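You operate a simulated robot arm through the tools that you are given. There is no shell and no other tool. Be economical: measure what you need, move in short steps, check, and stop when the job is done.

The job below is to be done with a simulated robot arm. You get a single attempt, and the scene is never put back.

TASK
Fill the clear bin with salt to the 4 litre mark.
Fine: shut its cover; swing the spout over the bin and aside again; spill nothing.
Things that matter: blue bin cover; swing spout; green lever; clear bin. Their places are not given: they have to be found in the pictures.

The check looks at the end state, three seconds after you hand in, the way a careful person would. Anything else that was tipped, shoved, dropped, spilled or broken makes it a failure. Lids that push on must go on centred and level and be pressed home; caps that screw on are set level and turned clockwise until they are tight.

THE ROBOT
A 7-joint arm with a two-finger parallel gripper, fixed in place. Base frame: the origin is at the foot of the arm, x ahead of it, y to its left, z up. Lengths are in mm, angles in degrees, forces in N, time in s.
With the tool pointing down near the work surface it reaches from about 120 to 720 mm from the base axis. Its first joint turns from -166.0 to 166.0 degrees. Payload 1.57 kg.
Tool frame: the origin (TCP) lies between the finger pads and is the grasp point; the fingertips stand 30 mm ahead of it; z points along the fingers, y is the line along which they close. The gripper opens to 110 mm. The fingers are 24 mm wide and 12 mm thick; the gripper's body (48 by 112 mm) begins 78 mm behind the TCP.
Orientation is that of the tool frame in the base frame, as a unit quaternion [x, y, z, w]. With the fingers straight down and closing along the base's y, the tool's x points along the base's -x, its y along +y and its z along -z.

THE INTERFACE
- The arm moves only by the tool apply_moves. Its argument "plan" is a list of rows, each a list of 7 numbers: the shift along the tool's x, y, z in units of 25 mm (1.0 is 25 mm), then the turn, a rotation vector about the tool's x, y, z in units of 5 degrees (1.0 is 5 degrees), then the finger opening in m, from 0 to 0.11. In form: [[dx, dy, dz, rx, ry, rz, jaw], ...]. A call has 1 to 20 rows; each row shifts and turns the commanded pose from where the row before left it, along the tool's axes as they then stand. A call with a number of a shift or a turn outside -1 to 1 is refused whole. A row lasts 0.2 s, in which the tool goes at most 50 mm and 8.6 degrees; a call with a longer step from one row to the next is refused whole, and so is a gripper value outside its range. Where a pose cannot be reached the arm comes as near as it can. A force on the tool above 90 N (or 10 N above the force at the start of the call, whichever is more), or a blocked arm, ends the call early, and 0.2 s more pass. The fingers move at their own pace (about 45 mm/s each) and stop on an object; they squeeze with about 28 N. The grip force told is the motor's: it shows also when the fingers shut on nothing. Time passes only in rows, and 0.2 s behind the last, so rows that do not move let the fingers close. The reply holds the time, the measured pose of the TCP, the force on the tool along the base axes, the opening and the grip force, in the units named above and with some noise, and new pictures: "show" is both (left out), scene, wrist or none.
- Cameras (640 x 400 px; columns grow to the right, rows downward): "scene" is fixed at [222.1, 648.8, 1335.6]; the picture's right is [-0.72, -0.70, 0.00], its down [-0.25, 0.26, -0.93] and it looks along [0.65, -0.67, -0.36] (base axes); focal length 296 px, centre (320, 200). "wrist" rides on the gripper at [70, 16, -141] in the tool frame; the picture's right is [-0.23, 0.97, 0.00], its down [-0.86, -0.20, -0.48] and it looks along [-0.47, -0.11, 0.88] (tool axes); focal length 222 px, centre (320, 200).
- slide_trunk(by): slides the trunk up (or, below 0, down) by that many mm; the arm rides with it, the base frame stays. It gives what a move gives, with no picture.
- point_at(camera, pixels): for up to 12 pixels [column, row] of the newest picture of that camera ("zoom" is the newest enlarged one), the place [x, y, z] in the base frame of the surface seen there, good to about 2 mm. The clock stands still meanwhile.
- zoom(camera, box): a new picture of the part [left, top, right, bottom] of that camera's present view, enlarged. The clock stands still meanwhile.
- finish_job(): hands the job in; it is judged then, once.

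Keep the steps short. Do not move on a guess: measure, check each grasp and each placing, and mend mistakes. In all there are 80 turns and 200 pictures (those below and enlarged ones count). Leave the gripper open and the arm clear of the work at the hand-in unless told otherwise, and finish with a single line.

The tools are called after ">>>" as a command line: name --pt "numbers of a row" for each row, then --argument value for the rest, lists and objects as JSON in quotes. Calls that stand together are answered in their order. apply_moves: Moves the arm, as the interface text tells. Its arguments: {"type":"object","properties":{"plan":{"type":"array","items":{"type":"array","items":{"type":"number"}}},"show":{"type":"string","enum":["both","scene","wrist","none"]}},"required":["plan"]} The other tools are called the same way: slide_trunk (by) slides the trunk up or down; point_at (camera, pixels) gives the place of the surface under pixels of a picture; zoom (camera, box) takes an enlarged picture of a part of a camera's view; finish_job () hands the job in.

At the start:

```text
clock: 0.0
eef_pos: [429.9, 31.0, 1238.3]
orientation: [0.0, 1.0, 0.001, 0.0]
wrist_force: [0.3, -0.5, -0.4]
gripper_width: 110.4
finger_force: 0.0
trunk travel left (down, up): [-500.0, 90.0]
```

scene: 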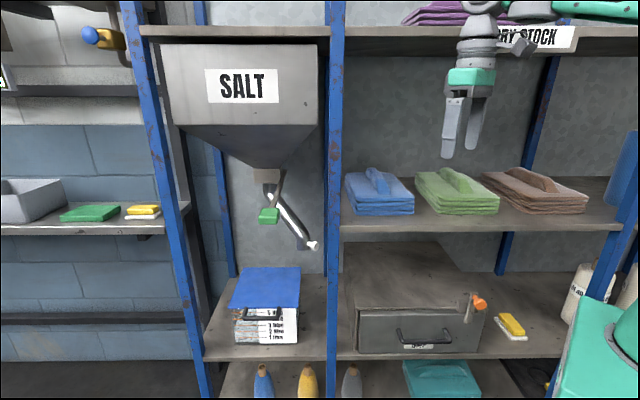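
wrist: 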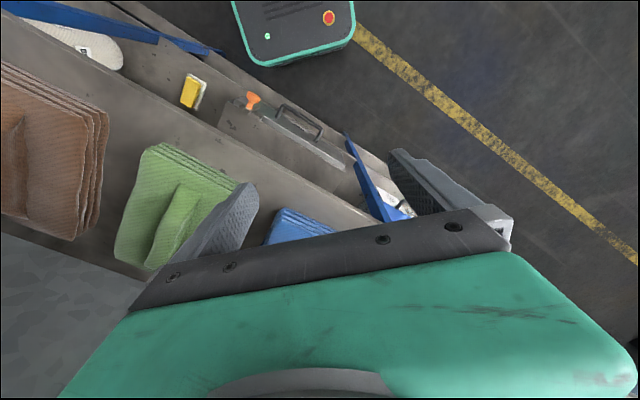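

I see the salt hopper at the left, with a green lever around (268,215), a spout tube ending at (313,245), and the bin with a blue cover at (265,300). I'll zoom in to see the details.

>>> zoom --camera "scene" --box '[220, 150, 340, 260]'

>>> zoom --camera "scene" --box '[200, 250, 330, 360]'

>>> point_at --camera "scene" --pixels '[[268, 215], [278, 205], [265, 188], [290, 222], [313, 245], [265, 175], [232, 305], [296, 306], [300, 268], [240, 268], [265, 330], [330, 200]]'

```text
3.64 times, centred on (280, 205) of scene
```

zoom: 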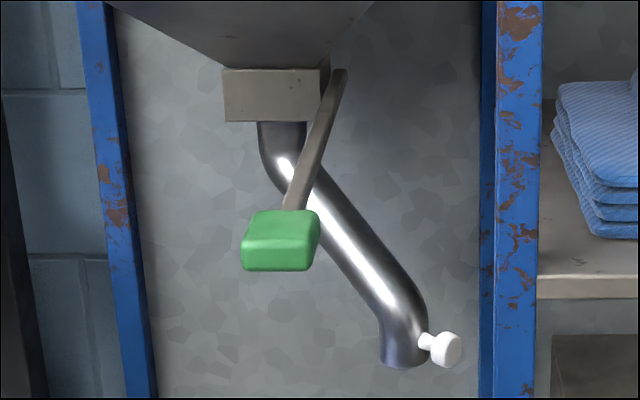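

```text
3.64 times, centred on (265, 305) of scene
```

zoom: 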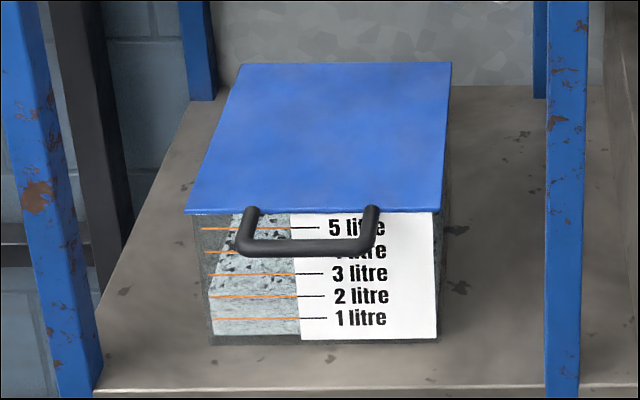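

```text
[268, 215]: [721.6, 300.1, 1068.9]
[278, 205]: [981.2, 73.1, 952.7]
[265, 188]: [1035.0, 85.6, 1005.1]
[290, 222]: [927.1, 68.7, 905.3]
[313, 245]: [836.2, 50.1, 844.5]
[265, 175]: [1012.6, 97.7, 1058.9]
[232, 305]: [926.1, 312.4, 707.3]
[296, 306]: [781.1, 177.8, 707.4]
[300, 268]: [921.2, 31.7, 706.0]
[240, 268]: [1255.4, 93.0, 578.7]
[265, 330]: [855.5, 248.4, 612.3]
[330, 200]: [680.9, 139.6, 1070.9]
```

Next I'll measure the bin, cover and handle from the newest enlarged picture.

>>> point_at --camera "zoom" --pixels '[[188, 211], [432, 210], [447, 65], [243, 66], [308, 250], [250, 213], [372, 213], [305, 338], [434, 338], [214, 340], [250, 280], [250, 320]]'

>>> zoom --camera "scene" --box '[220, 265, 310, 350]'

```text
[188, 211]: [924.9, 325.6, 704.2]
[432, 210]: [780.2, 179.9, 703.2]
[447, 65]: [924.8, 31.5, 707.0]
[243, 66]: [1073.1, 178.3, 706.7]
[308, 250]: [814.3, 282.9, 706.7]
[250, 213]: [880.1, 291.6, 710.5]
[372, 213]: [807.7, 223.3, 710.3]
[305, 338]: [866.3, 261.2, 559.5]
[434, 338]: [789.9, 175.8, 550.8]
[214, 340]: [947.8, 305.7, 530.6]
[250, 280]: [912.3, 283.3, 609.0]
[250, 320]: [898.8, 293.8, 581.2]
```

```text
4.71 times, centred on (265, 308) of scene
```

zoom: 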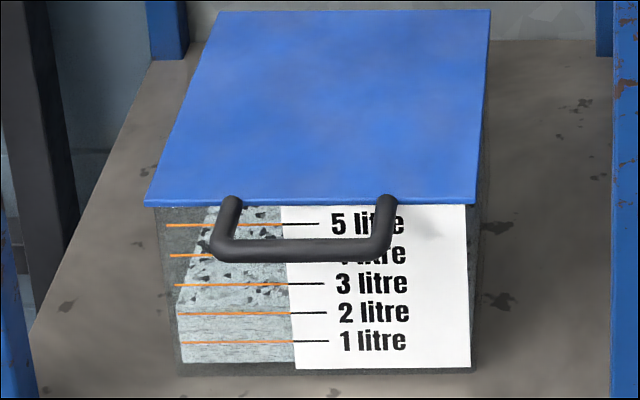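

The cover is about 206 mm square and turned 45° with a bar handle at its front edge. Now I'll measure the spout, lever and posts.

>>> zoom --camera "scene" --box '[220, 150, 340, 260]'

>>> point_at --camera "zoom" --pixels '[[270, 96], [340, 72], [318, 145], [293, 205], [282, 225], [262, 258], [296, 258], [285, 130], [340, 235], [403, 350], [448, 350], [428, 340]]'

>>> point_at --camera "scene" --pixels '[[332, 100], [332, 300], [332, 360], [150, 100], [185, 250], [205, 360], [228, 250], [240, 145], [300, 145], [245, 160], [270, 352], [215, 310]]'

```text
3.64 times, centred on (280, 205) of scene
```

zoom: 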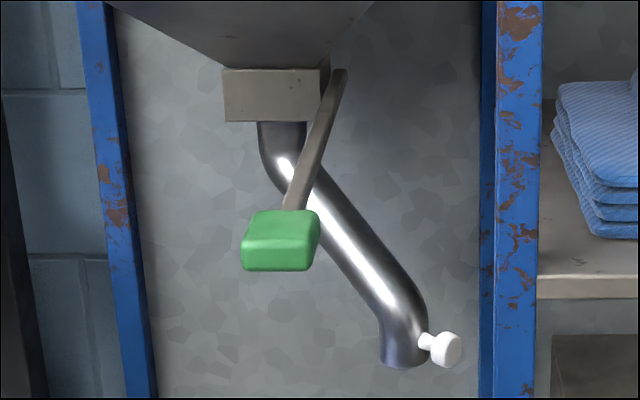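

```text
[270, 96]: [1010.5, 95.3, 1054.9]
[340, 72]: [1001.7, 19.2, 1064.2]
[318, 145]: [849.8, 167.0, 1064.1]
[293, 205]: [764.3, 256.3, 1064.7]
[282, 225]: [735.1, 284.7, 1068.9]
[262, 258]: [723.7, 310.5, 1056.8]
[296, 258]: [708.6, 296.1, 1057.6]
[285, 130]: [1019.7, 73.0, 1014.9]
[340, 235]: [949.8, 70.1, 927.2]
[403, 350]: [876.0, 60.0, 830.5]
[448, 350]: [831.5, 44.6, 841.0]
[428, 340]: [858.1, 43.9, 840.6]
```

```text
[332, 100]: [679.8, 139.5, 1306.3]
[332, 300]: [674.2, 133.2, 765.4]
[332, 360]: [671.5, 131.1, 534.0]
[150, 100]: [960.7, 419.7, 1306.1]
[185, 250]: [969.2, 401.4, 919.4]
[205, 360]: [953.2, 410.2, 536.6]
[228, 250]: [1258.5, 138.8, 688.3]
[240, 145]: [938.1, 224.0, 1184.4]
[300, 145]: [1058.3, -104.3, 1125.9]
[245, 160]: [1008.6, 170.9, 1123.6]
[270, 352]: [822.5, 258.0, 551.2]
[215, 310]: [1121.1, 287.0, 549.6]
```

The lever is a long horizontal bar at z≈1064 with its green block at (721,300). The posts stand at (676,135) and (960,410). I need a closer look, so I'll move the tool left, clear of the rack, while tilting it to horizontal.

>>> apply_moves --pt "0 1 0 0 -1 0 0.11" --pt "0 1 0 0 -1 0 0.11" --pt "0 1 0 0 -1 0 0.11" --pt "0 1 0 0 -1 0 0.11" --pt "0 1 0 0 -1 0 0.11" --pt "0 1 0 0 -1 0 0.11" --pt "0 1 0 0 -1 0 0.11" --pt "0 1 0 0 -1 0 0.11" --pt "0 1 0 0 -1 0 0.11" --pt "0 0 0 0 -1 0 0.11" --pt "0 0 0 0 -1 0 0.11" --pt "0 0 0 0 -1 0 0.11"

```text
clock: 2.6
eef_pos: [367.6, 220.8, 1302.7]
orientation: [0.0, 0.936, -0.001, 0.352]
wrist_force: [0.0, 0.3, -0.7]
gripper_width: 109.9
finger_force: 0.1
out of reach, approached as far as the arm can: row 7, 8, 9, 10, 11, 12
trunk travel left (down, up): [-500.0, 90.0]
```

scene: 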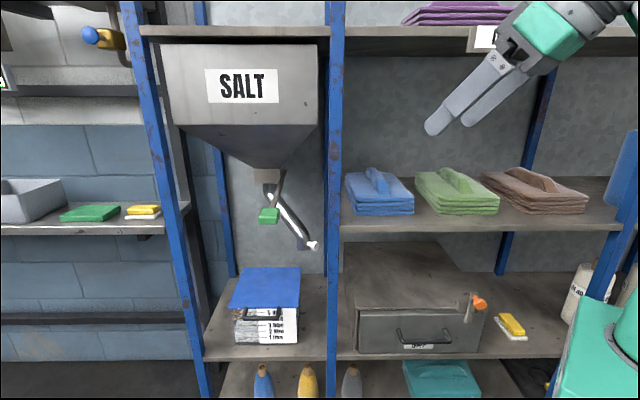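
wrist: 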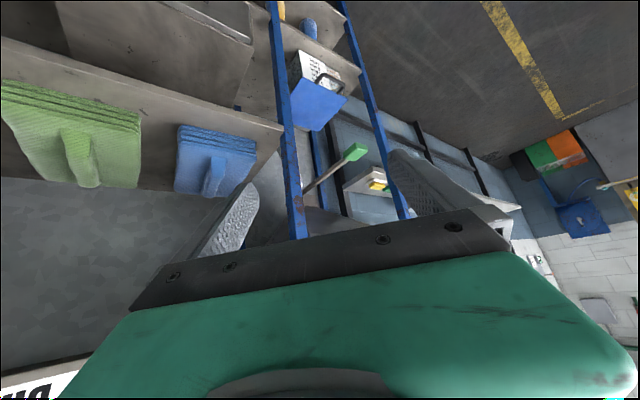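

The pose was too close in for the arm to tilt further, so I'll go forward and down along the fingers while tilting more.

>>> apply_moves --pt "0 1 1 0 0 0 0.11" --pt "0 1 1 0 0 0 0.11" --pt "0 0 1 0 0 0 0.11" --pt "0 0 1 0 0 0 0.11" --pt "0 0 1 0 -1 0 0.11" --pt "0 0 1 0 -1 0 0.11" --pt "1 0 0 0 -1 0 0.11" --pt "1 0 0 0 -1 0 0.11" --pt "1 0 0 0 -1 0 0.11" --pt "1 0 0 0 -1 0 0.11"

```text
clock: 4.8
eef_pos: [340.7, 166.8, 1380.2]
orientation: [-0.039, 0.902, -0.004, 0.429]
wrist_force: [1.4, 0.3, 0.1]
gripper_width: 110.1
finger_force: 0.1
out of reach, approached as far as the arm can: row 1, 2, 3, 4, 5, 6, 7, 8, 9, 10
trunk travel left (down, up): [-500.0, 90.0]
```

scene: 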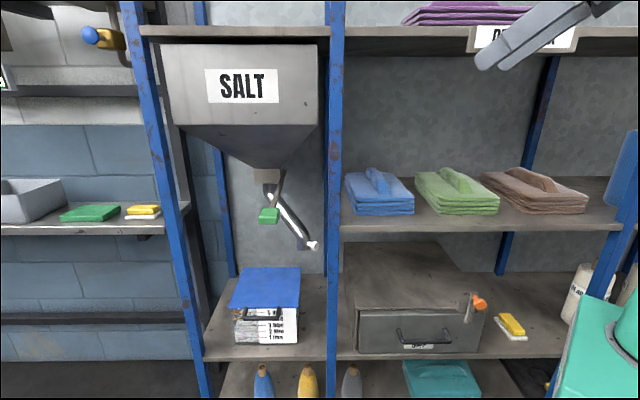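
wrist: 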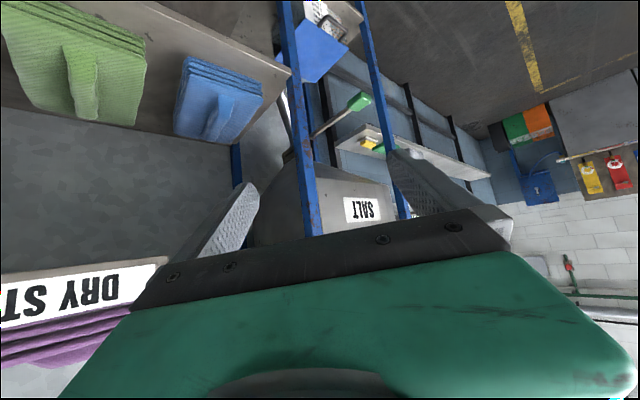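

The arm is hitting a joint limit here and drifts up when asked to tilt. I'll go outward horizontally (+X, +Y) at the present tilt before tilting further.

>>> apply_moves --pt "-0.63 0.8 0.77 0 0 0 0.11" --pt "-0.63 0.8 0.77 0 0 0 0.11" --pt "-0.63 0.8 0.77 0 0 0 0.11" --pt "-0.63 0.8 0.77 0 0 0 0.11" --pt "-0.63 0.8 0.77 0 0 0 0.11" --pt "-0.63 0.8 0.77 0 0 0 0.11" --show "none"

```text
clock: 6.2
eef_pos: [431.3, 199.5, 1507.8]
orientation: [-0.005, 0.875, 0.012, 0.483]
wrist_force: [1.0, 0.8, 0.7]
gripper_width: 110.1
finger_force: 0.0
out of reach, approached as far as the arm can: row 1, 2, 3, 4, 5
trunk travel left (down, up): [-500.0, 90.0]
```

I'll issue a still row to see where the arm really settles.

>>> apply_moves --pt "0 0 0 0 0 0 0.11" --pt "0 0 0 0 0 0 0.11" --pt "0 0 0 0 0 0 0.11" --show "both"

```text
clock: 7.0
eef_pos: [429.6, 199.5, 1508.8]
orientation: [-0.006, 0.875, 0.013, 0.483]
wrist_force: [-0.6, 0.0, -0.4]
gripper_width: 110.0
finger_force: 0.0
trunk travel left (down, up): [-500.0, 90.0]
```

scene: 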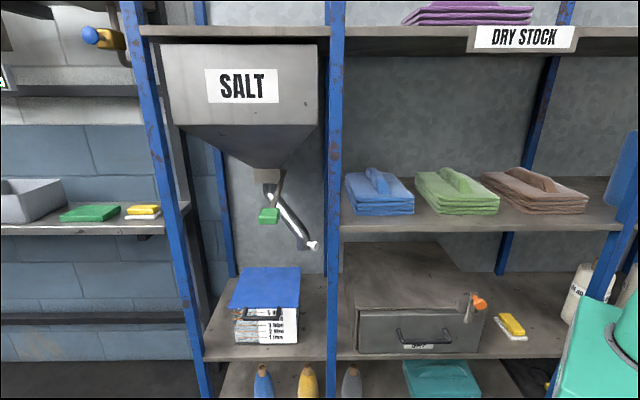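
wrist: 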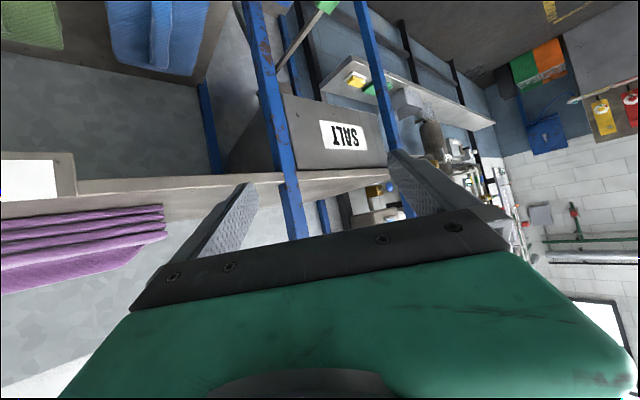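

The shoulder appears to sit high, around z≈1600, which makes the forearm point steeply down. Sliding the trunk down should bring it level with the work. The path below is free, so I'll slide down 450.

>>> slide_trunk --by -450

>>> apply_moves --pt "0 0 0 0 -1 0 0.11" --pt "0 0 0 0 -1 0 0.11" --pt "0 0 0 0 -1 0 0.11" --pt "0 0 0 0 -1 0 0.11"

```text
refused: -450 is not a number from -400 to 400
```

```text
clock: 8.0
eef_pos: [444.6, 186.9, 1561.6]
orientation: [-0.004, 0.842, 0.012, 0.54]
wrist_force: [-0.2, -0.2, -0.2]
gripper_width: 110.1
finger_force: 0.1
out of reach, approached as far as the arm can: row 1, 2, 3, 4
trunk travel left (down, up): [-500.0, 90.0]
```

scene: 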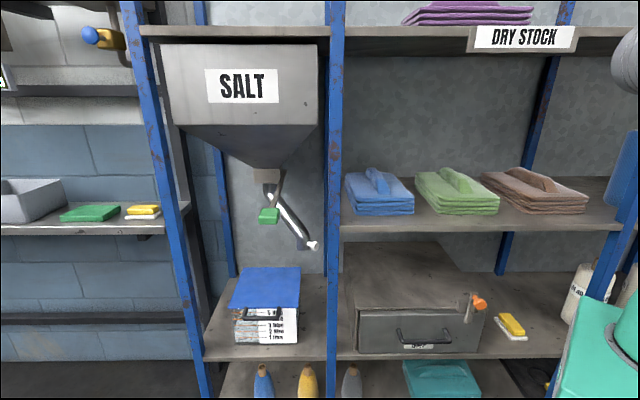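
wrist: 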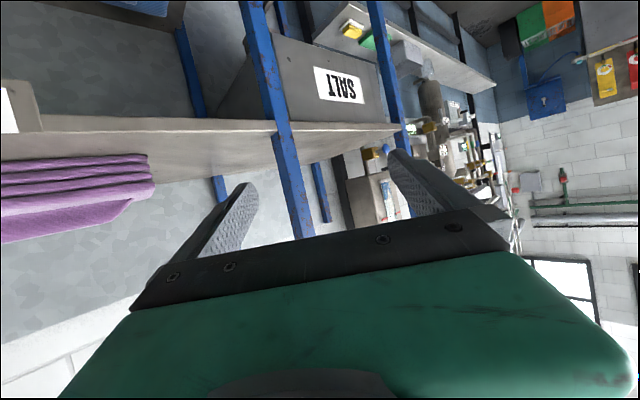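

The limit is 400 per call, so I'll slide down 400.

>>> slide_trunk --by -400

```text
clock: 11.8
eef_pos: [445.0, 187.4, 1160.7]
orientation: [-0.005, 0.841, 0.012, 0.541]
wrist_force: [0.0, -0.2, 0.2]
gripper_width: 110.1
finger_force: 0.1
trunk travel left (down, up): [-100.0, 490.0]
```

Now I'll extend outward parallel to the rack front, keeping the distance from it.

>>> apply_moves --pt "-0.33 0.8 0.73 0 0 0 0.11" --pt "-0.33 0.8 0.73 0 0 0 0.11" --pt "-0.33 0.8 0.73 0 0 0 0.11" --pt "-0.33 0.8 0.73 0 0 0 0.11" --pt "-0.33 0.8 0.73 0 0 0 0.11" --pt "-0.33 0.8 0.73 0 0 0 0.11"

```text
clock: 13.2
eef_pos: [494.0, 216.8, 1127.2]
orientation: [-0.005, 0.841, 0.014, 0.541]
wrist_force: [-0.1, -0.8, 0.9]
gripper_width: 109.9
finger_force: 0.2
out of reach, approached as far as the arm can: row 1, 2, 3, 4, 5, 6
trunk travel left (down, up): [-100.0, 490.0]
```

scene: 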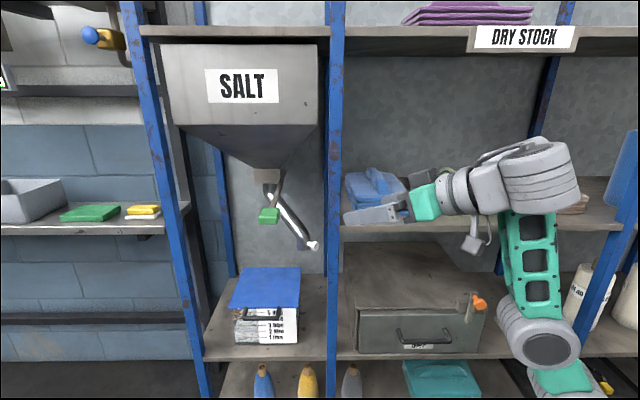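
wrist: 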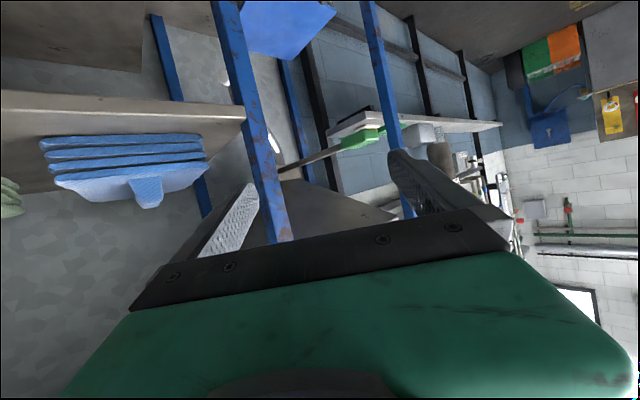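

The whole arm is visible now. I'll measure its joint positions to understand its geometry.

>>> zoom --camera "scene" --box '[320, 110, 640, 400]'

>>> point_at --camera "scene" --pixels '[[545, 350], [530, 310], [530, 220], [540, 170], [500, 160], [485, 190], [455, 195], [425, 203], [475, 245], [560, 385], [370, 215]]'

```text
1.38 times, centred on (480, 255) of scene
```

zoom: 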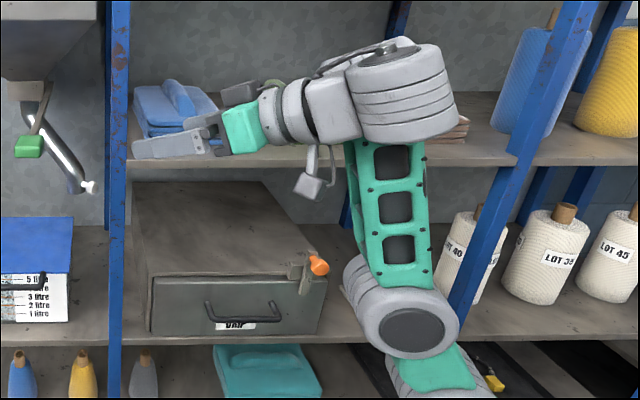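

```text
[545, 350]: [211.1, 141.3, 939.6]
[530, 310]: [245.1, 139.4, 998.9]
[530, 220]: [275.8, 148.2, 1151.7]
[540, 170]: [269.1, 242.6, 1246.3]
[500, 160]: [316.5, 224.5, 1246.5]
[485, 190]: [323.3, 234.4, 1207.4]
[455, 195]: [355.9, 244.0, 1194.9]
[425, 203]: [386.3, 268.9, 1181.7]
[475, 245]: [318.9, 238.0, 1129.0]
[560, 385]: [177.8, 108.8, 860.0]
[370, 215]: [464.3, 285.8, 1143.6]
```

The elbow is low and the forearm points up, so the shoulder is now around z≈700. I'll bring the tool down in front of the rack and see how the reach behaves.

>>> apply_moves --pt "0.9 0.3 0.41 0 0 0 0.11" --pt "0.9 0.3 0.41 0 0 0 0.11" --pt "0.9 0.3 0.41 0 0 0 0.11" --pt "0.9 0.3 0.41 0 0 0 0.11" --pt "0.9 0.3 0.41 0 0 0 0.11" --pt "0.9 0.3 0.41 0 0 0 0.11" --pt "0.9 0.3 0.41 0 0 0 0.11"

```text
clock: 14.8
eef_pos: [507.0, 226.8, 1111.0]
orientation: [-0.006, 0.844, 0.015, 0.536]
wrist_force: [0.6, 0.6, 0.2]
gripper_width: 110.1
finger_force: 0.0
out of reach, approached as far as the arm can: row 1, 2, 3, 4, 5, 6, 7
trunk travel left (down, up): [-100.0, 490.0]
```

scene: 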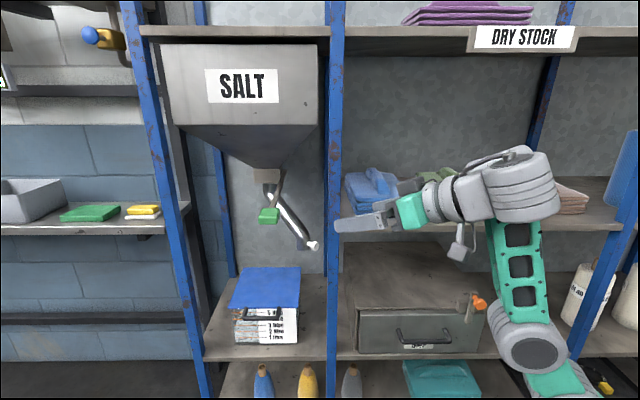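
wrist: 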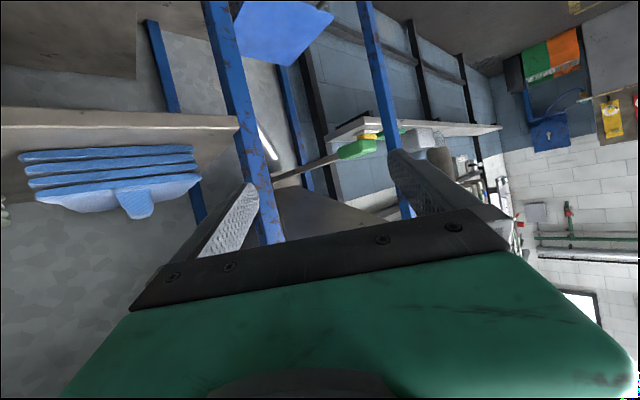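

The arm is stuck against a limit in this tilt. I'll tilt the tool back towards down and look at how the arm is folded.

>>> apply_moves --pt "0 0 0 0 1 0 0.11" --pt "0 0 0 0 1 0 0.11" --pt "0 0 0 0 1 0 0.11" --pt "0 0 0 0 1 0 0.11" --pt "0 0 0 0 1 0 0.11" --pt "0 0 0 0 1 0 0.11" --pt "0 0 0 0 1 0 0.11" --pt "0 0 0 0 1 0 0.11" --pt "0 0 0 0 1 0 0.11" --pt "0 0 0 0 1 0 0.11" --pt "0 0 0 0 1 0 0.11" --pt "0 0 0 0 1 0 0.11" --show "scene"

```text
clock: 17.4
eef_pos: [443.2, 196.0, 968.7]
orientation: [-0.011, 0.999, 0.01, 0.047]
wrist_force: [-1.4, -0.3, 1.4]
gripper_width: 110.1
finger_force: 0.0
out of reach, approached as far as the arm can: row 1, 2, 3, 4, 5, 6, 7, 8, 9, 10, 11, 12
trunk travel left (down, up): [-100.0, 490.0]
```

scene: 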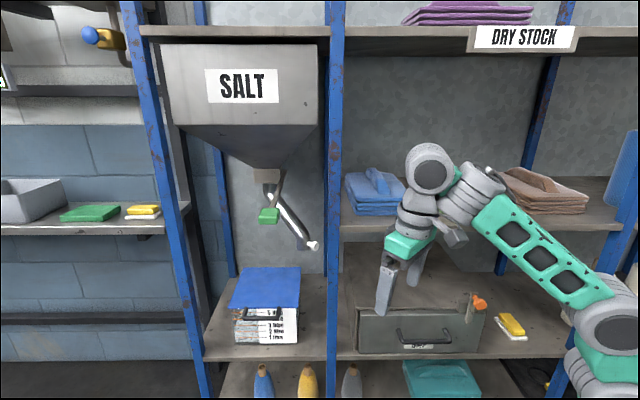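

I'll measure the arm's joints in this pose.

>>> point_at --camera "scene" --pixels '[[620, 330], [590, 290], [520, 225], [465, 195], [430, 170], [415, 222], [405, 245], [600, 385]]'

>>> apply_moves --pt "0 0 0 0 0 0 0.11" --show "none"

```text
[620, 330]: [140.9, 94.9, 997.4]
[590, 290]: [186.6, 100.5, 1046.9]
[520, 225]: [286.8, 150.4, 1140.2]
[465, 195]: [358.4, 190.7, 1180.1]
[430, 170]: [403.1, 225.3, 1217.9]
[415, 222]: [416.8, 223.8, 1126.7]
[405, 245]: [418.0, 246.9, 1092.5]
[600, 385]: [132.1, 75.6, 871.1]
```

```text
clock: 17.8
eef_pos: [444.0, 196.3, 967.9]
orientation: [-0.011, 0.999, 0.009, 0.047]
wrist_force: [0.1, 0.3, 0.9]
gripper_width: 110.1
finger_force: 0.0
trunk travel left (down, up): [-100.0, 490.0]
```

I'll take the arm to a lower, more extended position with the tool down first, and then try tilting there.

>>> apply_moves --pt "-0.5 0.5 1 0 0 0 0.11" --pt "-0.5 0.5 1 0 0 0 0.11" --pt "-0.5 0.5 1 0 0 0 0.11" --pt "-0.5 0.5 1 0 0 0 0.11" --pt "-0.5 0.5 1 0 0 0 0.11" --pt "-0.5 0.5 1 0 0 0 0.11" --pt "0 0 0 0 -1 0 0.11" --pt "0 0 0 0 -1 0 0.11" --pt "0 0 0 0 -1 0 0.11" --pt "0 0 0 0 -1 0 0.11" --pt "0 0 0 0 -1 0 0.11" --pt "0 0 0 0 -1 0 0.11" --pt "0 0 0 0 -1 0 0.11" --pt "0 0 0 0 -1 0 0.11" --pt "0 0 0 0 -1 0 0.11" --pt "0 0 0 0 -1 0 0.11" --pt "0 0 0 0 -1 0 0.11" --pt "0 0 0 0 -1 0 0.11" --show "both"

```text
clock: 21.6
eef_pos: [555.2, 311.2, 920.3]
orientation: [-0.007, 0.94, 0.009, 0.342]
wrist_force: [1.1, 1.2, -0.2]
gripper_width: 110.1
finger_force: 0.0
out of reach, approached as far as the arm can: row 11, 12, 13, 14, 15, 16, 17, 18
trunk travel left (down, up): [-100.0, 490.0]
```

scene: 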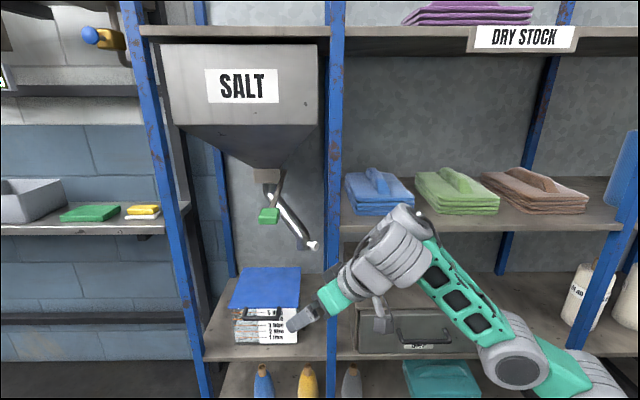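
wrist: 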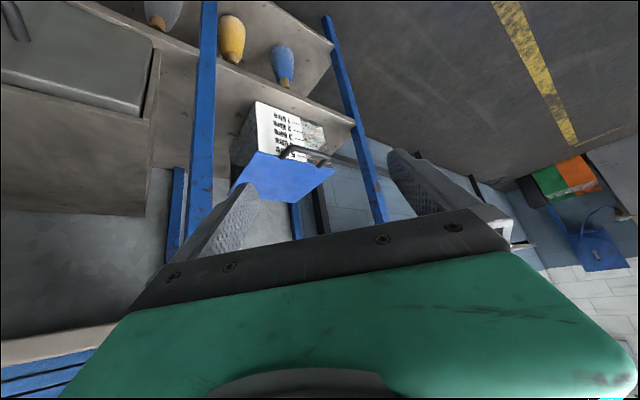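

The limit depends on the wrist bend. I'll zoom in on the wrist to understand its geometry.

>>> zoom --camera "scene" --box '[280, 190, 620, 400]'

>>> point_at --camera "zoom" --pixels '[[445, 310], [420, 260], [330, 130], [280, 80], [230, 45], [190, 110], [160, 150], [115, 200], [45, 245], [200, 235], [520, 320], [610, 350]]'

```text
1.88 times, centred on (450, 295) of scene
```

zoom: 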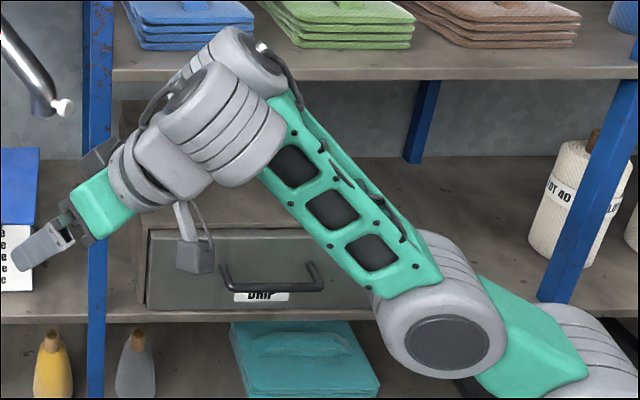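

```text
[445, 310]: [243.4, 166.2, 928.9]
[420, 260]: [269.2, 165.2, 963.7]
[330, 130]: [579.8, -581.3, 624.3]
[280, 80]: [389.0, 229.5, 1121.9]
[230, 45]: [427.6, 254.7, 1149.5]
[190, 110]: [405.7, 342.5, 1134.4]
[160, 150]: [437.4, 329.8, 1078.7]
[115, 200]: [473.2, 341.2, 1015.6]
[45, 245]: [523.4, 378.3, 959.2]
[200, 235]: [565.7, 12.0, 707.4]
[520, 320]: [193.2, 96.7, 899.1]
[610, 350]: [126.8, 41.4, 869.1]
```

Maybe the yaw (joint 7 or joint 5) is the limiting factor, since the tool isn't aligned with the arm's heading of about 29°. I'll bring the tool back to down, yaw it 30° left to line up, then tilt again.

>>> apply_moves --pt "0 0 0 0 1 0 0.11" --pt "0 0 0 0 1 0 0.11" --pt "0 0 0 0 1 0 0.11" --pt "0 0 0 0 1 0 0.11" --pt "0 0 0 0 1 0 0.11" --pt "0 0 0 0 1 0 0.11" --pt "0 0 0 0 1 0 0.11" --pt "0 0 0 0 1 0 0.11" --pt "0 0 0 0 0 -1 0.11" --pt "0 0 0 0 0 -1 0.11" --pt "0 0 0 0 0 -1 0.11" --pt "0 0 0 0 0 -1 0.11" --pt "0 0 0 0 0 -1 0.11" --pt "0 0 0 0 0 -1 0.11" --show "none"

>>> apply_moves --pt "0 0 0 0 -1 0 0.11" --pt "0 0 0 0 -1 0 0.11" --pt "0 0 0 0 -1 0 0.11" --pt "0 0 0 0 -1 0 0.11" --pt "0 0 0 0 -1 0 0.11" --pt "0 0 0 0 -1 0 0.11" --pt "0 0 0 0 -1 0 0.11" --pt "0 0 0 0 -1 0 0.11" --pt "0 0 0 0 -1 0 0.11" --pt "0 0 0 0 -1 0 0.11" --pt "0 0 0 0 -1 0 0.11" --pt "0 0 0 0 -1 0 0.11" --show "scene"

```text
clock: 24.4
eef_pos: [515.0, 286.9, 873.6]
orientation: [-0.203, 0.979, 0.008, 0.006]
wrist_force: [11.8, 8.0, -21.2]
gripper_width: 110.0
finger_force: 0.0
out of reach, approached as far as the arm can: row 4, 5, 6, 7, 8
trunk travel left (down, up): [-100.0, 490.0]
stopped in row 13: the force on the tool passed its limit (the readings are from after the stop); the commanded pose is now the measured one
```

```text
clock: 27.0
eef_pos: [515.1, 287.0, 875.4]
orientation: [-0.194, 0.946, 0.06, 0.253]
wrist_force: [0.4, -0.7, -0.2]
gripper_width: 110.0
finger_force: 0.1
out of reach, approached as far as the arm can: row 7, 8, 9, 10, 11, 12
trunk travel left (down, up): [-100.0, 490.0]
```

scene: 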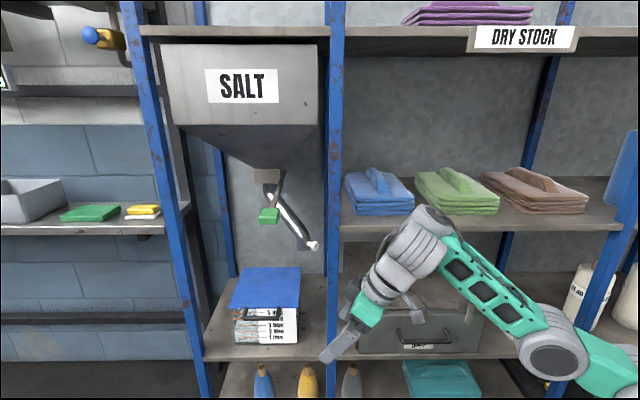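

The tilt is still limited, now to 30°. I'll test the roll about the tool axis: tool down again, then roll +90° and see if it goes freely.

>>> apply_moves --pt "0 0 0 0 1 0 0.11" --pt "0 0 0 0 1 0 0.11" --pt "0 0 0 0 1 0 0.11" --pt "0 0 0 0 1 0 0.11" --pt "0 0 0 0 1 0 0.11" --pt "0 0 0 0 1 0 0.11" --pt "0 0 0 0 0 1 0.11" --pt "0 0 0 0 0 1 0.11" --pt "0 0 0 0 0 1 0.11" --pt "0 0 0 0 0 1 0.11" --pt "0 0 0 0 0 1 0.11" --pt "0 0 0 0 0 1 0.11" --pt "0 0 0 0 0 1 0.11" --pt "0 0 0 0 0 1 0.11" --pt "0 0 0 0 0 1 0.11" --pt "0 0 0 0 0 1 0.11" --pt "0 0 0 0 0 1 0.11" --pt "0 0 0 0 0 1 0.11" --pt "0 0 0 0 0 1 0.11" --pt "0 0 0 0 0 1 0.11" --show "scene"

```text
clock: 31.2
eef_pos: [515.5, 286.3, 873.3]
orientation: [0.395, 0.918, 0.007, -0.005]
wrist_force: [-0.1, 0.2, -0.3]
gripper_width: 110.0
finger_force: 0.1
trunk travel left (down, up): [-100.0, 490.0]
```

scene: 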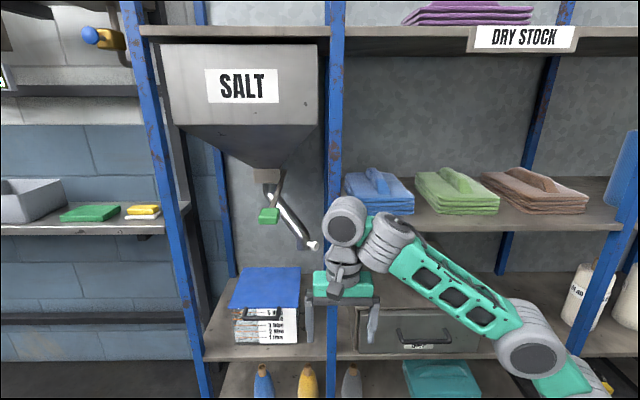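

The roll went freely and the wrist now looks natural, with the fingers closing along the rack's width. I'll test tilting outward about tool x, towards heading ~43°.

>>> apply_moves --pt "0 0 0 -1 0 0 0.11" --pt "0 0 0 -1 0 0 0.11" --pt "0 0 0 -1 0 0 0.11" --pt "0 0 0 -1 0 0 0.11" --pt "0 0 0 -1 0 0 0.11" --pt "0 0 0 -1 0 0 0.11" --pt "0 0 0 -1 0 0 0.11" --pt "0 0 0 -1 0 0 0.11" --pt "0 0 0 -1 0 0 0.11" --pt "0 0 0 -1 0 0 0.11" --pt "0 0 0 -1 0 0 0.11" --pt "0 0 0 -1 0 0 0.11" --pt "0 0 0 -1 0 0 0.11" --pt "0 0 0 -1 0 0 0.11" --pt "0 0 0 -1 0 0 0.11" --show "both"

```text
clock: 34.4
eef_pos: [515.5, 286.8, 874.4]
orientation: [0.383, 0.887, 0.24, 0.097]
wrist_force: [-0.1, 0.1, 0.2]
gripper_width: 109.9
finger_force: 0.0
out of reach, approached as far as the arm can: row 7, 8, 9, 10, 11, 12, 13, 14, 15
trunk travel left (down, up): [-100.0, 490.0]
```

scene: 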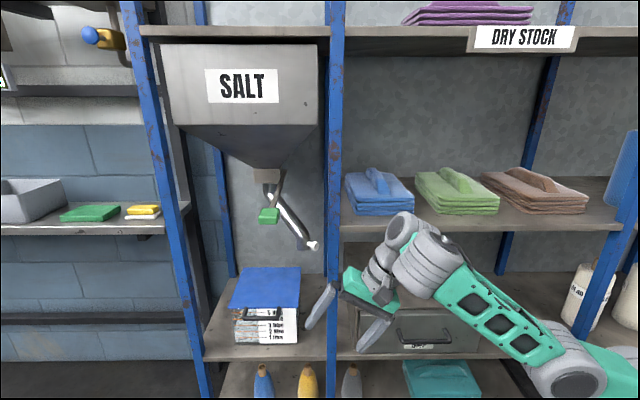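
wrist: 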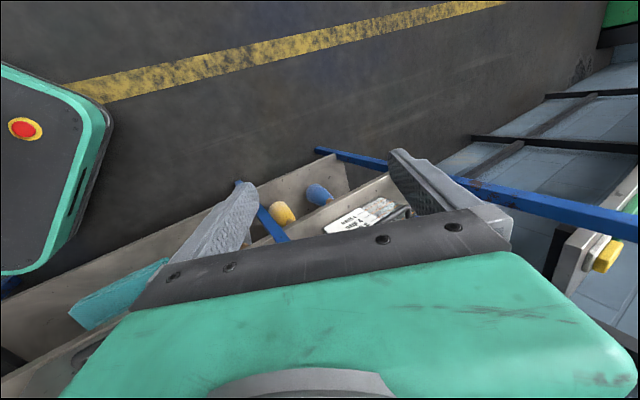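

I'll probe which directions are free near this limit with small out, up, down and in steps, each undone right away.

>>> apply_moves --pt "0 0 0 0.5 0 0 0.11" --pt "0 0.88 0.47 0 0 0 0.11" --pt "0 0.88 0.47 0 0 0 0.11" --pt "0 -0.88 -0.47 0 0 0 0.11" --pt "0 -0.88 -0.47 0 0 0 0.11" --pt "0 0.47 -0.88 0 0 0 0.11" --pt "0 0.47 -0.88 0 0 0 0.11" --pt "0 -0.47 0.88 0 0 0 0.11" --pt "0 -0.47 0.88 0 0 0 0.11" --pt "0 -0.47 0.88 0 0 0 0.11" --pt "0 -0.47 0.88 0 0 0 0.11" --pt "0 0.47 -0.88 0 0 0 0.11" --pt "0 0.47 -0.88 0 0 0 0.11" --pt "0 -0.88 -0.47 0 0 0 0.11" --pt "0 -0.88 -0.47 0 0 0 0.11" --show "scene"

```text
clock: 37.6
eef_pos: [481.4, 252.5, 895.1]
orientation: [0.385, 0.892, 0.22, 0.088]
wrist_force: [0.1, 0.0, -0.7]
gripper_width: 110.0
finger_force: 0.0
out of reach, approached as far as the arm can: row 11
trunk travel left (down, up): [-100.0, 490.0]
```

scene: 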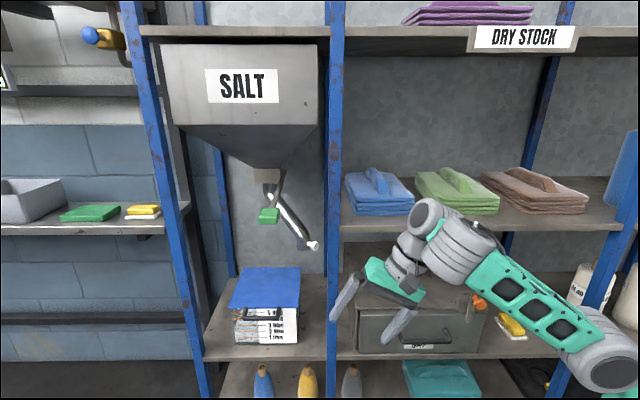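

Moving down is blocked, and the pictures suggest the elbow is sagging below the shoulder–wrist line with its joint at a limit. I'll try to re-fold the arm with elbow up: tool down, then in and down close to the base.

>>> apply_moves --pt "0 0 0 1 0 0 0.11" --pt "0 0 0 1 0 0 0.11" --pt "0 0 0 1 0 0 0.11" --pt "0 0 0 1 0 0 0.11" --pt "0 0 0 1 0 0 0.11" --pt "0 0 1 0 0 0 0.11" --pt "0 0 1 0 0 0 0.11" --pt "0 0 1 0 0 0 0.11" --pt "0 0 1 0 0 0 0.11" --pt "0 0 1 0 0 0 0.11" --pt "0 -0.7 0.7 0 0 0 0.11" --pt "0 -0.7 0.7 0 0 0 0.11" --pt "0 -0.7 0.7 0 0 0 0.11" --pt "0 -0.7 0.7 0 0 0 0.11" --show "scene"

```text
clock: 40.6
eef_pos: [434.4, 213.7, 696.9]
orientation: [0.394, 0.919, 0.023, 0.003]
wrist_force: [-0.7, 0.0, -0.3]
gripper_width: 109.8
finger_force: 0.0
trunk travel left (down, up): [-100.0, 490.0]
```

scene: 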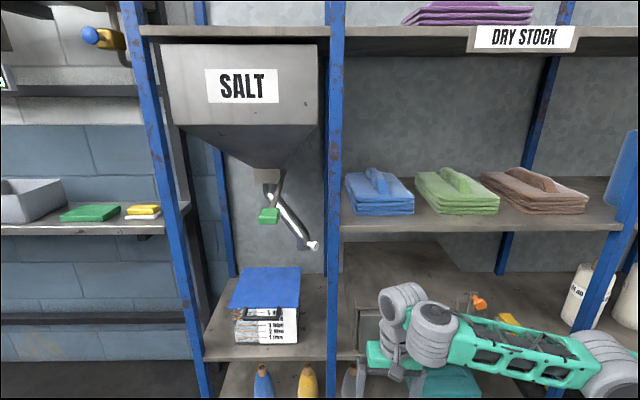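

That was all reachable and the forearm now lies flatter. I'll test tilting outward here.

>>> apply_moves --pt "0 0 0 -1 0 0 0.11" --pt "0 0 0 -1 0 0 0.11" --pt "0 0 0 -1 0 0 0.11" --pt "0 0 0 -1 0 0 0.11" --pt "0 0 0 -1 0 0 0.11" --pt "0 0 0 -1 0 0 0.11" --pt "0 0 0 -1 0 0 0.11" --pt "0 0 0 -1 0 0 0.11" --show "scene"

>>> zoom --camera "scene" --box '[320, 190, 640, 400]'

>>> point_at --camera "scene" --pixels '[[620, 370], [590, 345], [560, 335], [480, 320], [440, 320], [400, 300], [395, 345], [385, 350]]'

```text
clock: 42.4
eef_pos: [391.2, 200.4, 923.9]
orientation: [0.372, 0.857, 0.328, 0.137]
wrist_force: [0.9, -0.2, 0.4]
gripper_width: 109.6
finger_force: 0.0
out of reach, approached as far as the arm can: row 2, 3, 4, 5, 6, 7, 8
trunk travel left (down, up): [-100.0, 490.0]
```

scene: 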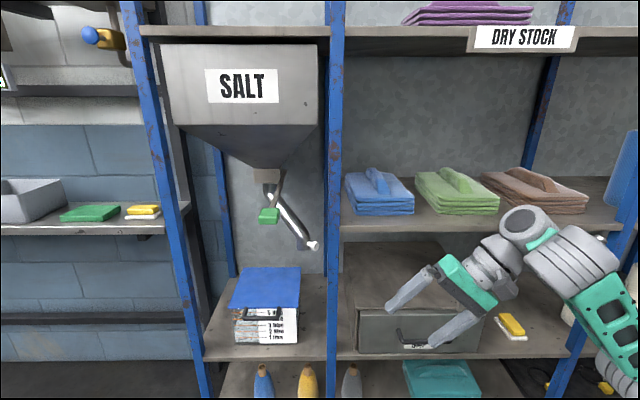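

```text
1.90 times, centred on (480, 295) of scene
```

zoom: 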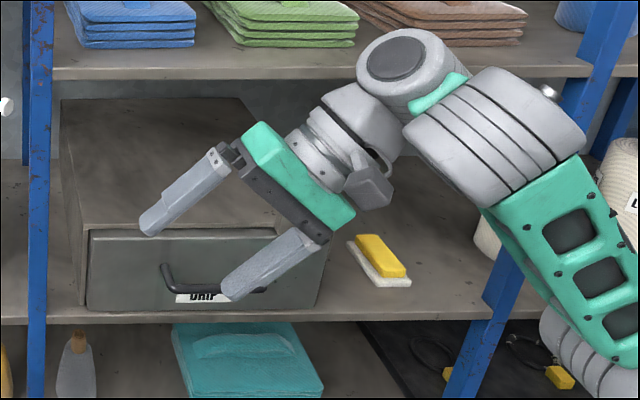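

```text
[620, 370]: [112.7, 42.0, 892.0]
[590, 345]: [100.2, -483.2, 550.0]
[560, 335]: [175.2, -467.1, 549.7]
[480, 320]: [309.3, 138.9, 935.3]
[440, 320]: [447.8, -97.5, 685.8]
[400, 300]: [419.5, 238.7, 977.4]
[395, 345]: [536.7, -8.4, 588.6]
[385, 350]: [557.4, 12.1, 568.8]
```

The wrist hinge clearly stays at about 95° to the forearm. I'll measure this pose accurately before planning around that.

>>> point_at --camera "zoom" --pixels '[[395, 58], [425, 100], [480, 130], [520, 90], [560, 225], [545, 185], [630, 320], [600, 360], [315, 155], [345, 120], [280, 165], [270, 215]]'

```text
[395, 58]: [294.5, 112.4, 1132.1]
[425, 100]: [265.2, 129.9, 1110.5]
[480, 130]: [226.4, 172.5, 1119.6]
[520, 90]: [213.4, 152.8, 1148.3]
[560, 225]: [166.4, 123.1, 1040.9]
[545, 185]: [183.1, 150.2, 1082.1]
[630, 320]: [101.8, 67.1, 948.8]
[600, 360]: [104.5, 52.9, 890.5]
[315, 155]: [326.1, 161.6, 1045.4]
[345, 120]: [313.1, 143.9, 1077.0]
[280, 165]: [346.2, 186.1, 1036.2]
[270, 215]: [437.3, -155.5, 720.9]
```

I'll test the stated reach: tool down, then straight out along heading ~43°, well in front of the rack, to see how the arm unfolds.

>>> apply_moves --pt "0 0 0 1 0 0 0.11" --pt "0 0 0 1 0 0 0.11" --pt "0 0 0 1 0 0 0.11" --pt "0 0 0 1 0 0 0.11" --pt "0 0 0 1 0 0 0.11" --pt "0 0 0 1 0 0 0.11" --pt "0 0 0 1 0 0 0.11" --pt "0 0 0 1 0 0 0.11" --pt "0 1 0.6 0 0 0 0.11" --pt "0 1 0.6 0 0 0 0.11" --pt "0 1 0.6 0 0 0 0.11" --pt "0 1 0.6 0 0 0 0.11" --pt "0 1 0.6 0 0 0 0.11" --pt "0 1 0.6 0 0 0 0.11" --pt "0 1 0.6 0 0 0 0.11" --pt "0 1 0.6 0 0 0 0.11" --pt "0 1 0 0 0 0 0.11" --pt "0 1 0 0 0 0 0.11" --show "scene"

```text
clock: 46.2
eef_pos: [548.4, 349.8, 802.4]
orientation: [0.394, 0.919, 0.022, 0.003]
wrist_force: [-1.2, 0.1, 0.1]
gripper_width: 110.0
finger_force: 0.1
out of reach, approached as far as the arm can: row 17, 18
trunk travel left (down, up): [-100.0, 490.0]
```

scene: 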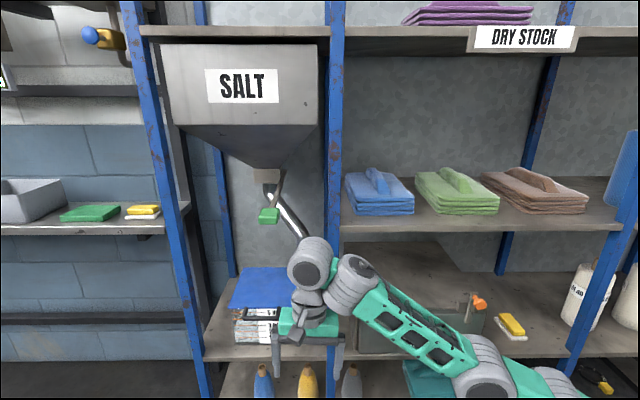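

Until now I rotated about the TCP, which forces the wrist inward. I'll now rotate about the wrist hinge instead, letting the TCP swing outward 21 mm per 5°. That tests the hinge alone.

>>> apply_moves --pt "0 0.8 0 -1 0 0 0.11" --pt "0 0.8 0 -1 0 0 0.11" --pt "0 0.8 0 -1 0 0 0.11" --pt "0 0.8 0 -1 0 0 0.11" --pt "0 0.8 0 -1 0 0 0.11" --pt "0 0.8 0 -1 0 0 0.11" --pt "0 0.8 0 -1 0 0 0.11" --pt "0 0.8 0 -1 0 0 0.11" --pt "0 0.8 0 -1 0 0 0.11" --pt "0 0.8 0 -1 0 0 0.11" --show "scene"

```text
clock: 48.4
eef_pos: [673.4, 463.6, 881.6]
orientation: [0.357, 0.822, 0.41, 0.17]
wrist_force: [0.9, -0.1, -0.2]
gripper_width: 109.9
finger_force: 0.0
out of reach, approached as far as the arm can: row 5, 6
trunk travel left (down, up): [-100.0, 490.0]
```

scene: 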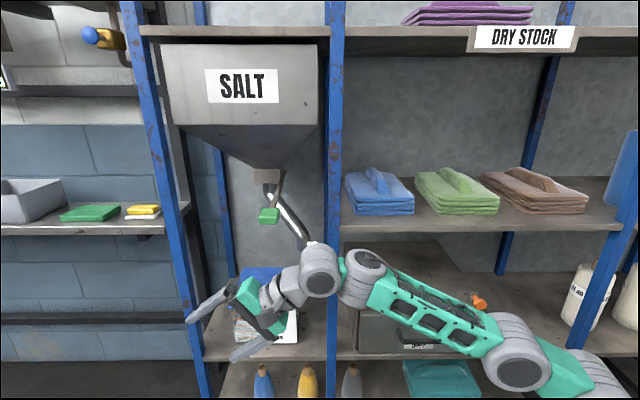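

That works: the hinge is free and the TCP reached (673,464,882) at 53° tilt, so the rule is to keep the arm stretched. Next I'll swing the heading about 30° to the right around the wrist, below the lever, for a close view of the bin.

>>> apply_moves --pt "-0.65 0 0 0 -0.8 0.6 0.11" --pt "-0.65 0 0 0 -0.8 0.6 0.11" --pt "-0.65 0 0 0 -0.8 0.6 0.11" --pt "-0.65 0 0 0 -0.8 0.6 0.11" --pt "-0.65 0 0 0 -0.8 0.6 0.11" --pt "-0.65 0 0 0 -0.8 0.6 0.11" --show "both"

```text
clock: 49.8
eef_pos: [722.3, 381.7, 879.4]
orientation: [0.558, 0.704, 0.348, 0.27]
wrist_force: [0.5, -0.8, 0.7]
gripper_width: 110.0
finger_force: 0.1
trunk travel left (down, up): [-100.0, 490.0]
```

scene: 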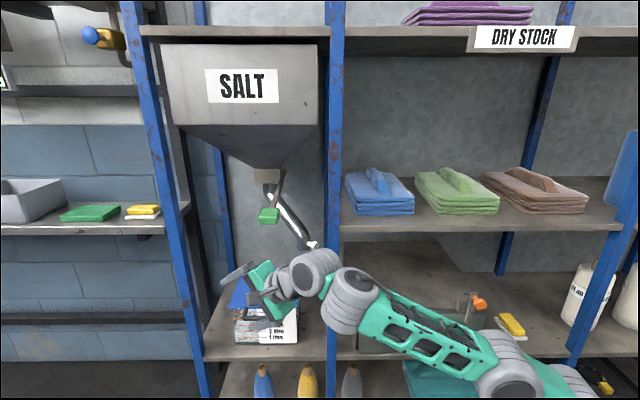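
wrist: 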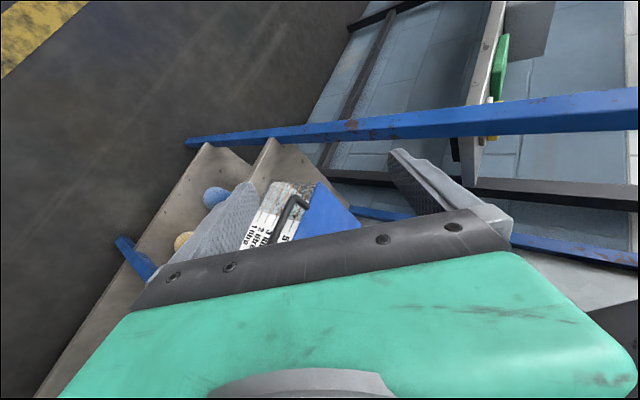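

The handle and bin show in the wrist view around (290,210), so I'll zoom in on them.

>>> zoom --camera "wrist" --box '[230, 160, 370, 250]'

```text
4.44 times, centred on (300, 205) of wrist
```

zoom: 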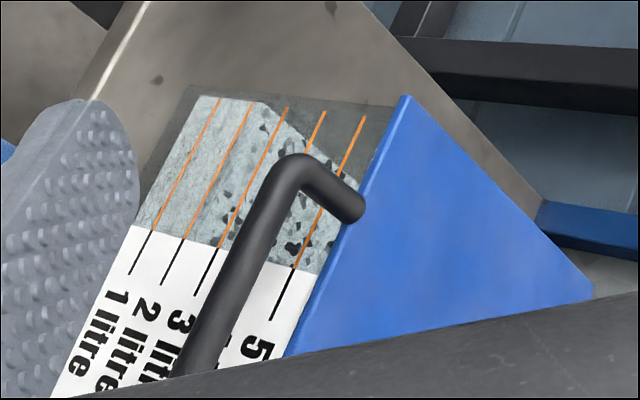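

The handle is a round bar on legs from the lid's front edge. I'll measure it from this view.

>>> point_at --camera "zoom" --pixels '[[295, 162], [270, 210], [240, 270], [210, 330], [340, 190], [360, 205], [405, 100], [290, 350], [590, 290], [350, 220], [330, 250], [340, 100]]'

```text
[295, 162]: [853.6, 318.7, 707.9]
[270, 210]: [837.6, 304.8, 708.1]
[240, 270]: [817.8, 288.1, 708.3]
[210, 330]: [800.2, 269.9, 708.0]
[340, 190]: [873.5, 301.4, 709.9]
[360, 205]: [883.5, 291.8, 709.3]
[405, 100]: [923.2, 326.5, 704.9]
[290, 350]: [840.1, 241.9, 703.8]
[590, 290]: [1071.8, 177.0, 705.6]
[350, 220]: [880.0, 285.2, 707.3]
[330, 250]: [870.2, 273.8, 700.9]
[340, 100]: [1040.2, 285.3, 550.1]
```

I'll move straight down 150 mm in front of the bin first, so that raising the trunk afterwards keeps me below the lever. Then I'll raise the trunk 165.

>>> apply_moves --pt "0 -0.79 0.61 0 0 0 0.08" --pt "0 -0.79 0.61 0 0 0 0.08" --pt "0 -0.79 0.61 0 0 0 0.08" --pt "0 -0.79 0.61 0 0 0 0.08" --pt "0 -0.79 0.61 0 0 0 0.08" --pt "0 -0.79 0.61 0 0 0 0.08" --show "none"

>>> slide_trunk --by 165

```text
clock: 51.2
eef_pos: [720.5, 382.7, 730.6]
orientation: [0.557, 0.704, 0.348, 0.27]
wrist_force: [0.8, 0.1, 0.7]
gripper_width: 80.1
finger_force: 0.1
trunk travel left (down, up): [-100.0, 490.0]
```

```text
clock: 53.1
eef_pos: [720.9, 382.6, 894.0]
orientation: [0.556, 0.705, 0.347, 0.271]
wrist_force: [0.9, 0.1, 0.6]
gripper_width: 80.2
finger_force: 0.0
trunk travel left (down, up): [-265.0, 325.0]
```

Now I'll turn the heading about 29° right with a shift in −y, then descend while levelling the tool to a pre-grasp pose about 90 mm short of the handle bar.

>>> apply_moves --pt "-0.52 0 0 0 -0.79 0.61 0.06" --pt "-0.52 0 0 0 -0.79 0.61 0.06" --pt "-0.52 0 0 0 -0.79 0.61 0.06" --pt "-0.52 0 0 0 -0.79 0.61 0.06" --pt "-0.52 0 0 0 -0.79 0.61 0.06" --pt "-0.52 0 0 0 -0.63 0.49 0.06" --pt "0 -0.79 0.62 -1 0 0 0.06" --pt "0 -0.84 0.54 -1 0 0 0.06" --pt "0 -0.88 0.47 -1 0 0 0.06" --pt "0 -0.92 0.39 -1 0 0 0.06" --pt "0 -0.95 0.31 -1 0 0 0.06" --pt "0 -0.97 0.22 -1 0 0 0.06" --pt "0 -0.99 0.14 -1 0 0 0.06" --pt "0 -0.6 0 -0.6 0 0 0.06" --show "both"

```text
clock: 56.1
eef_pos: [722.5, 305.7, 704.9]
orientation: [0.563, 0.425, 0.431, 0.562]
wrist_force: [-0.3, -0.1, 0.7]
gripper_width: 60.1
finger_force: 0.0
trunk travel left (down, up): [-265.0, 325.0]
```

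scene: 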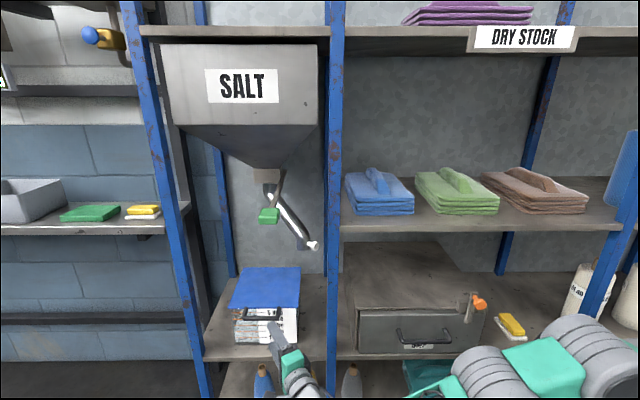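
wrist: 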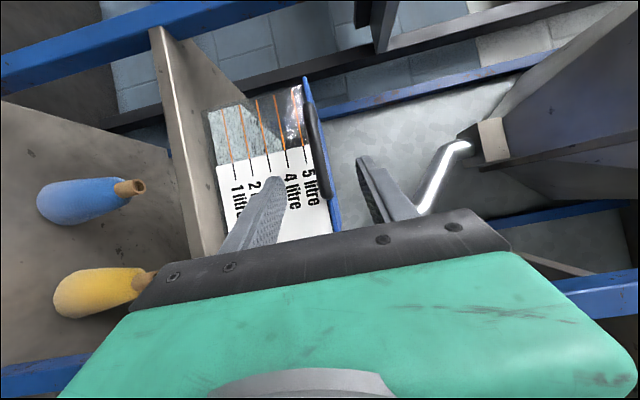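

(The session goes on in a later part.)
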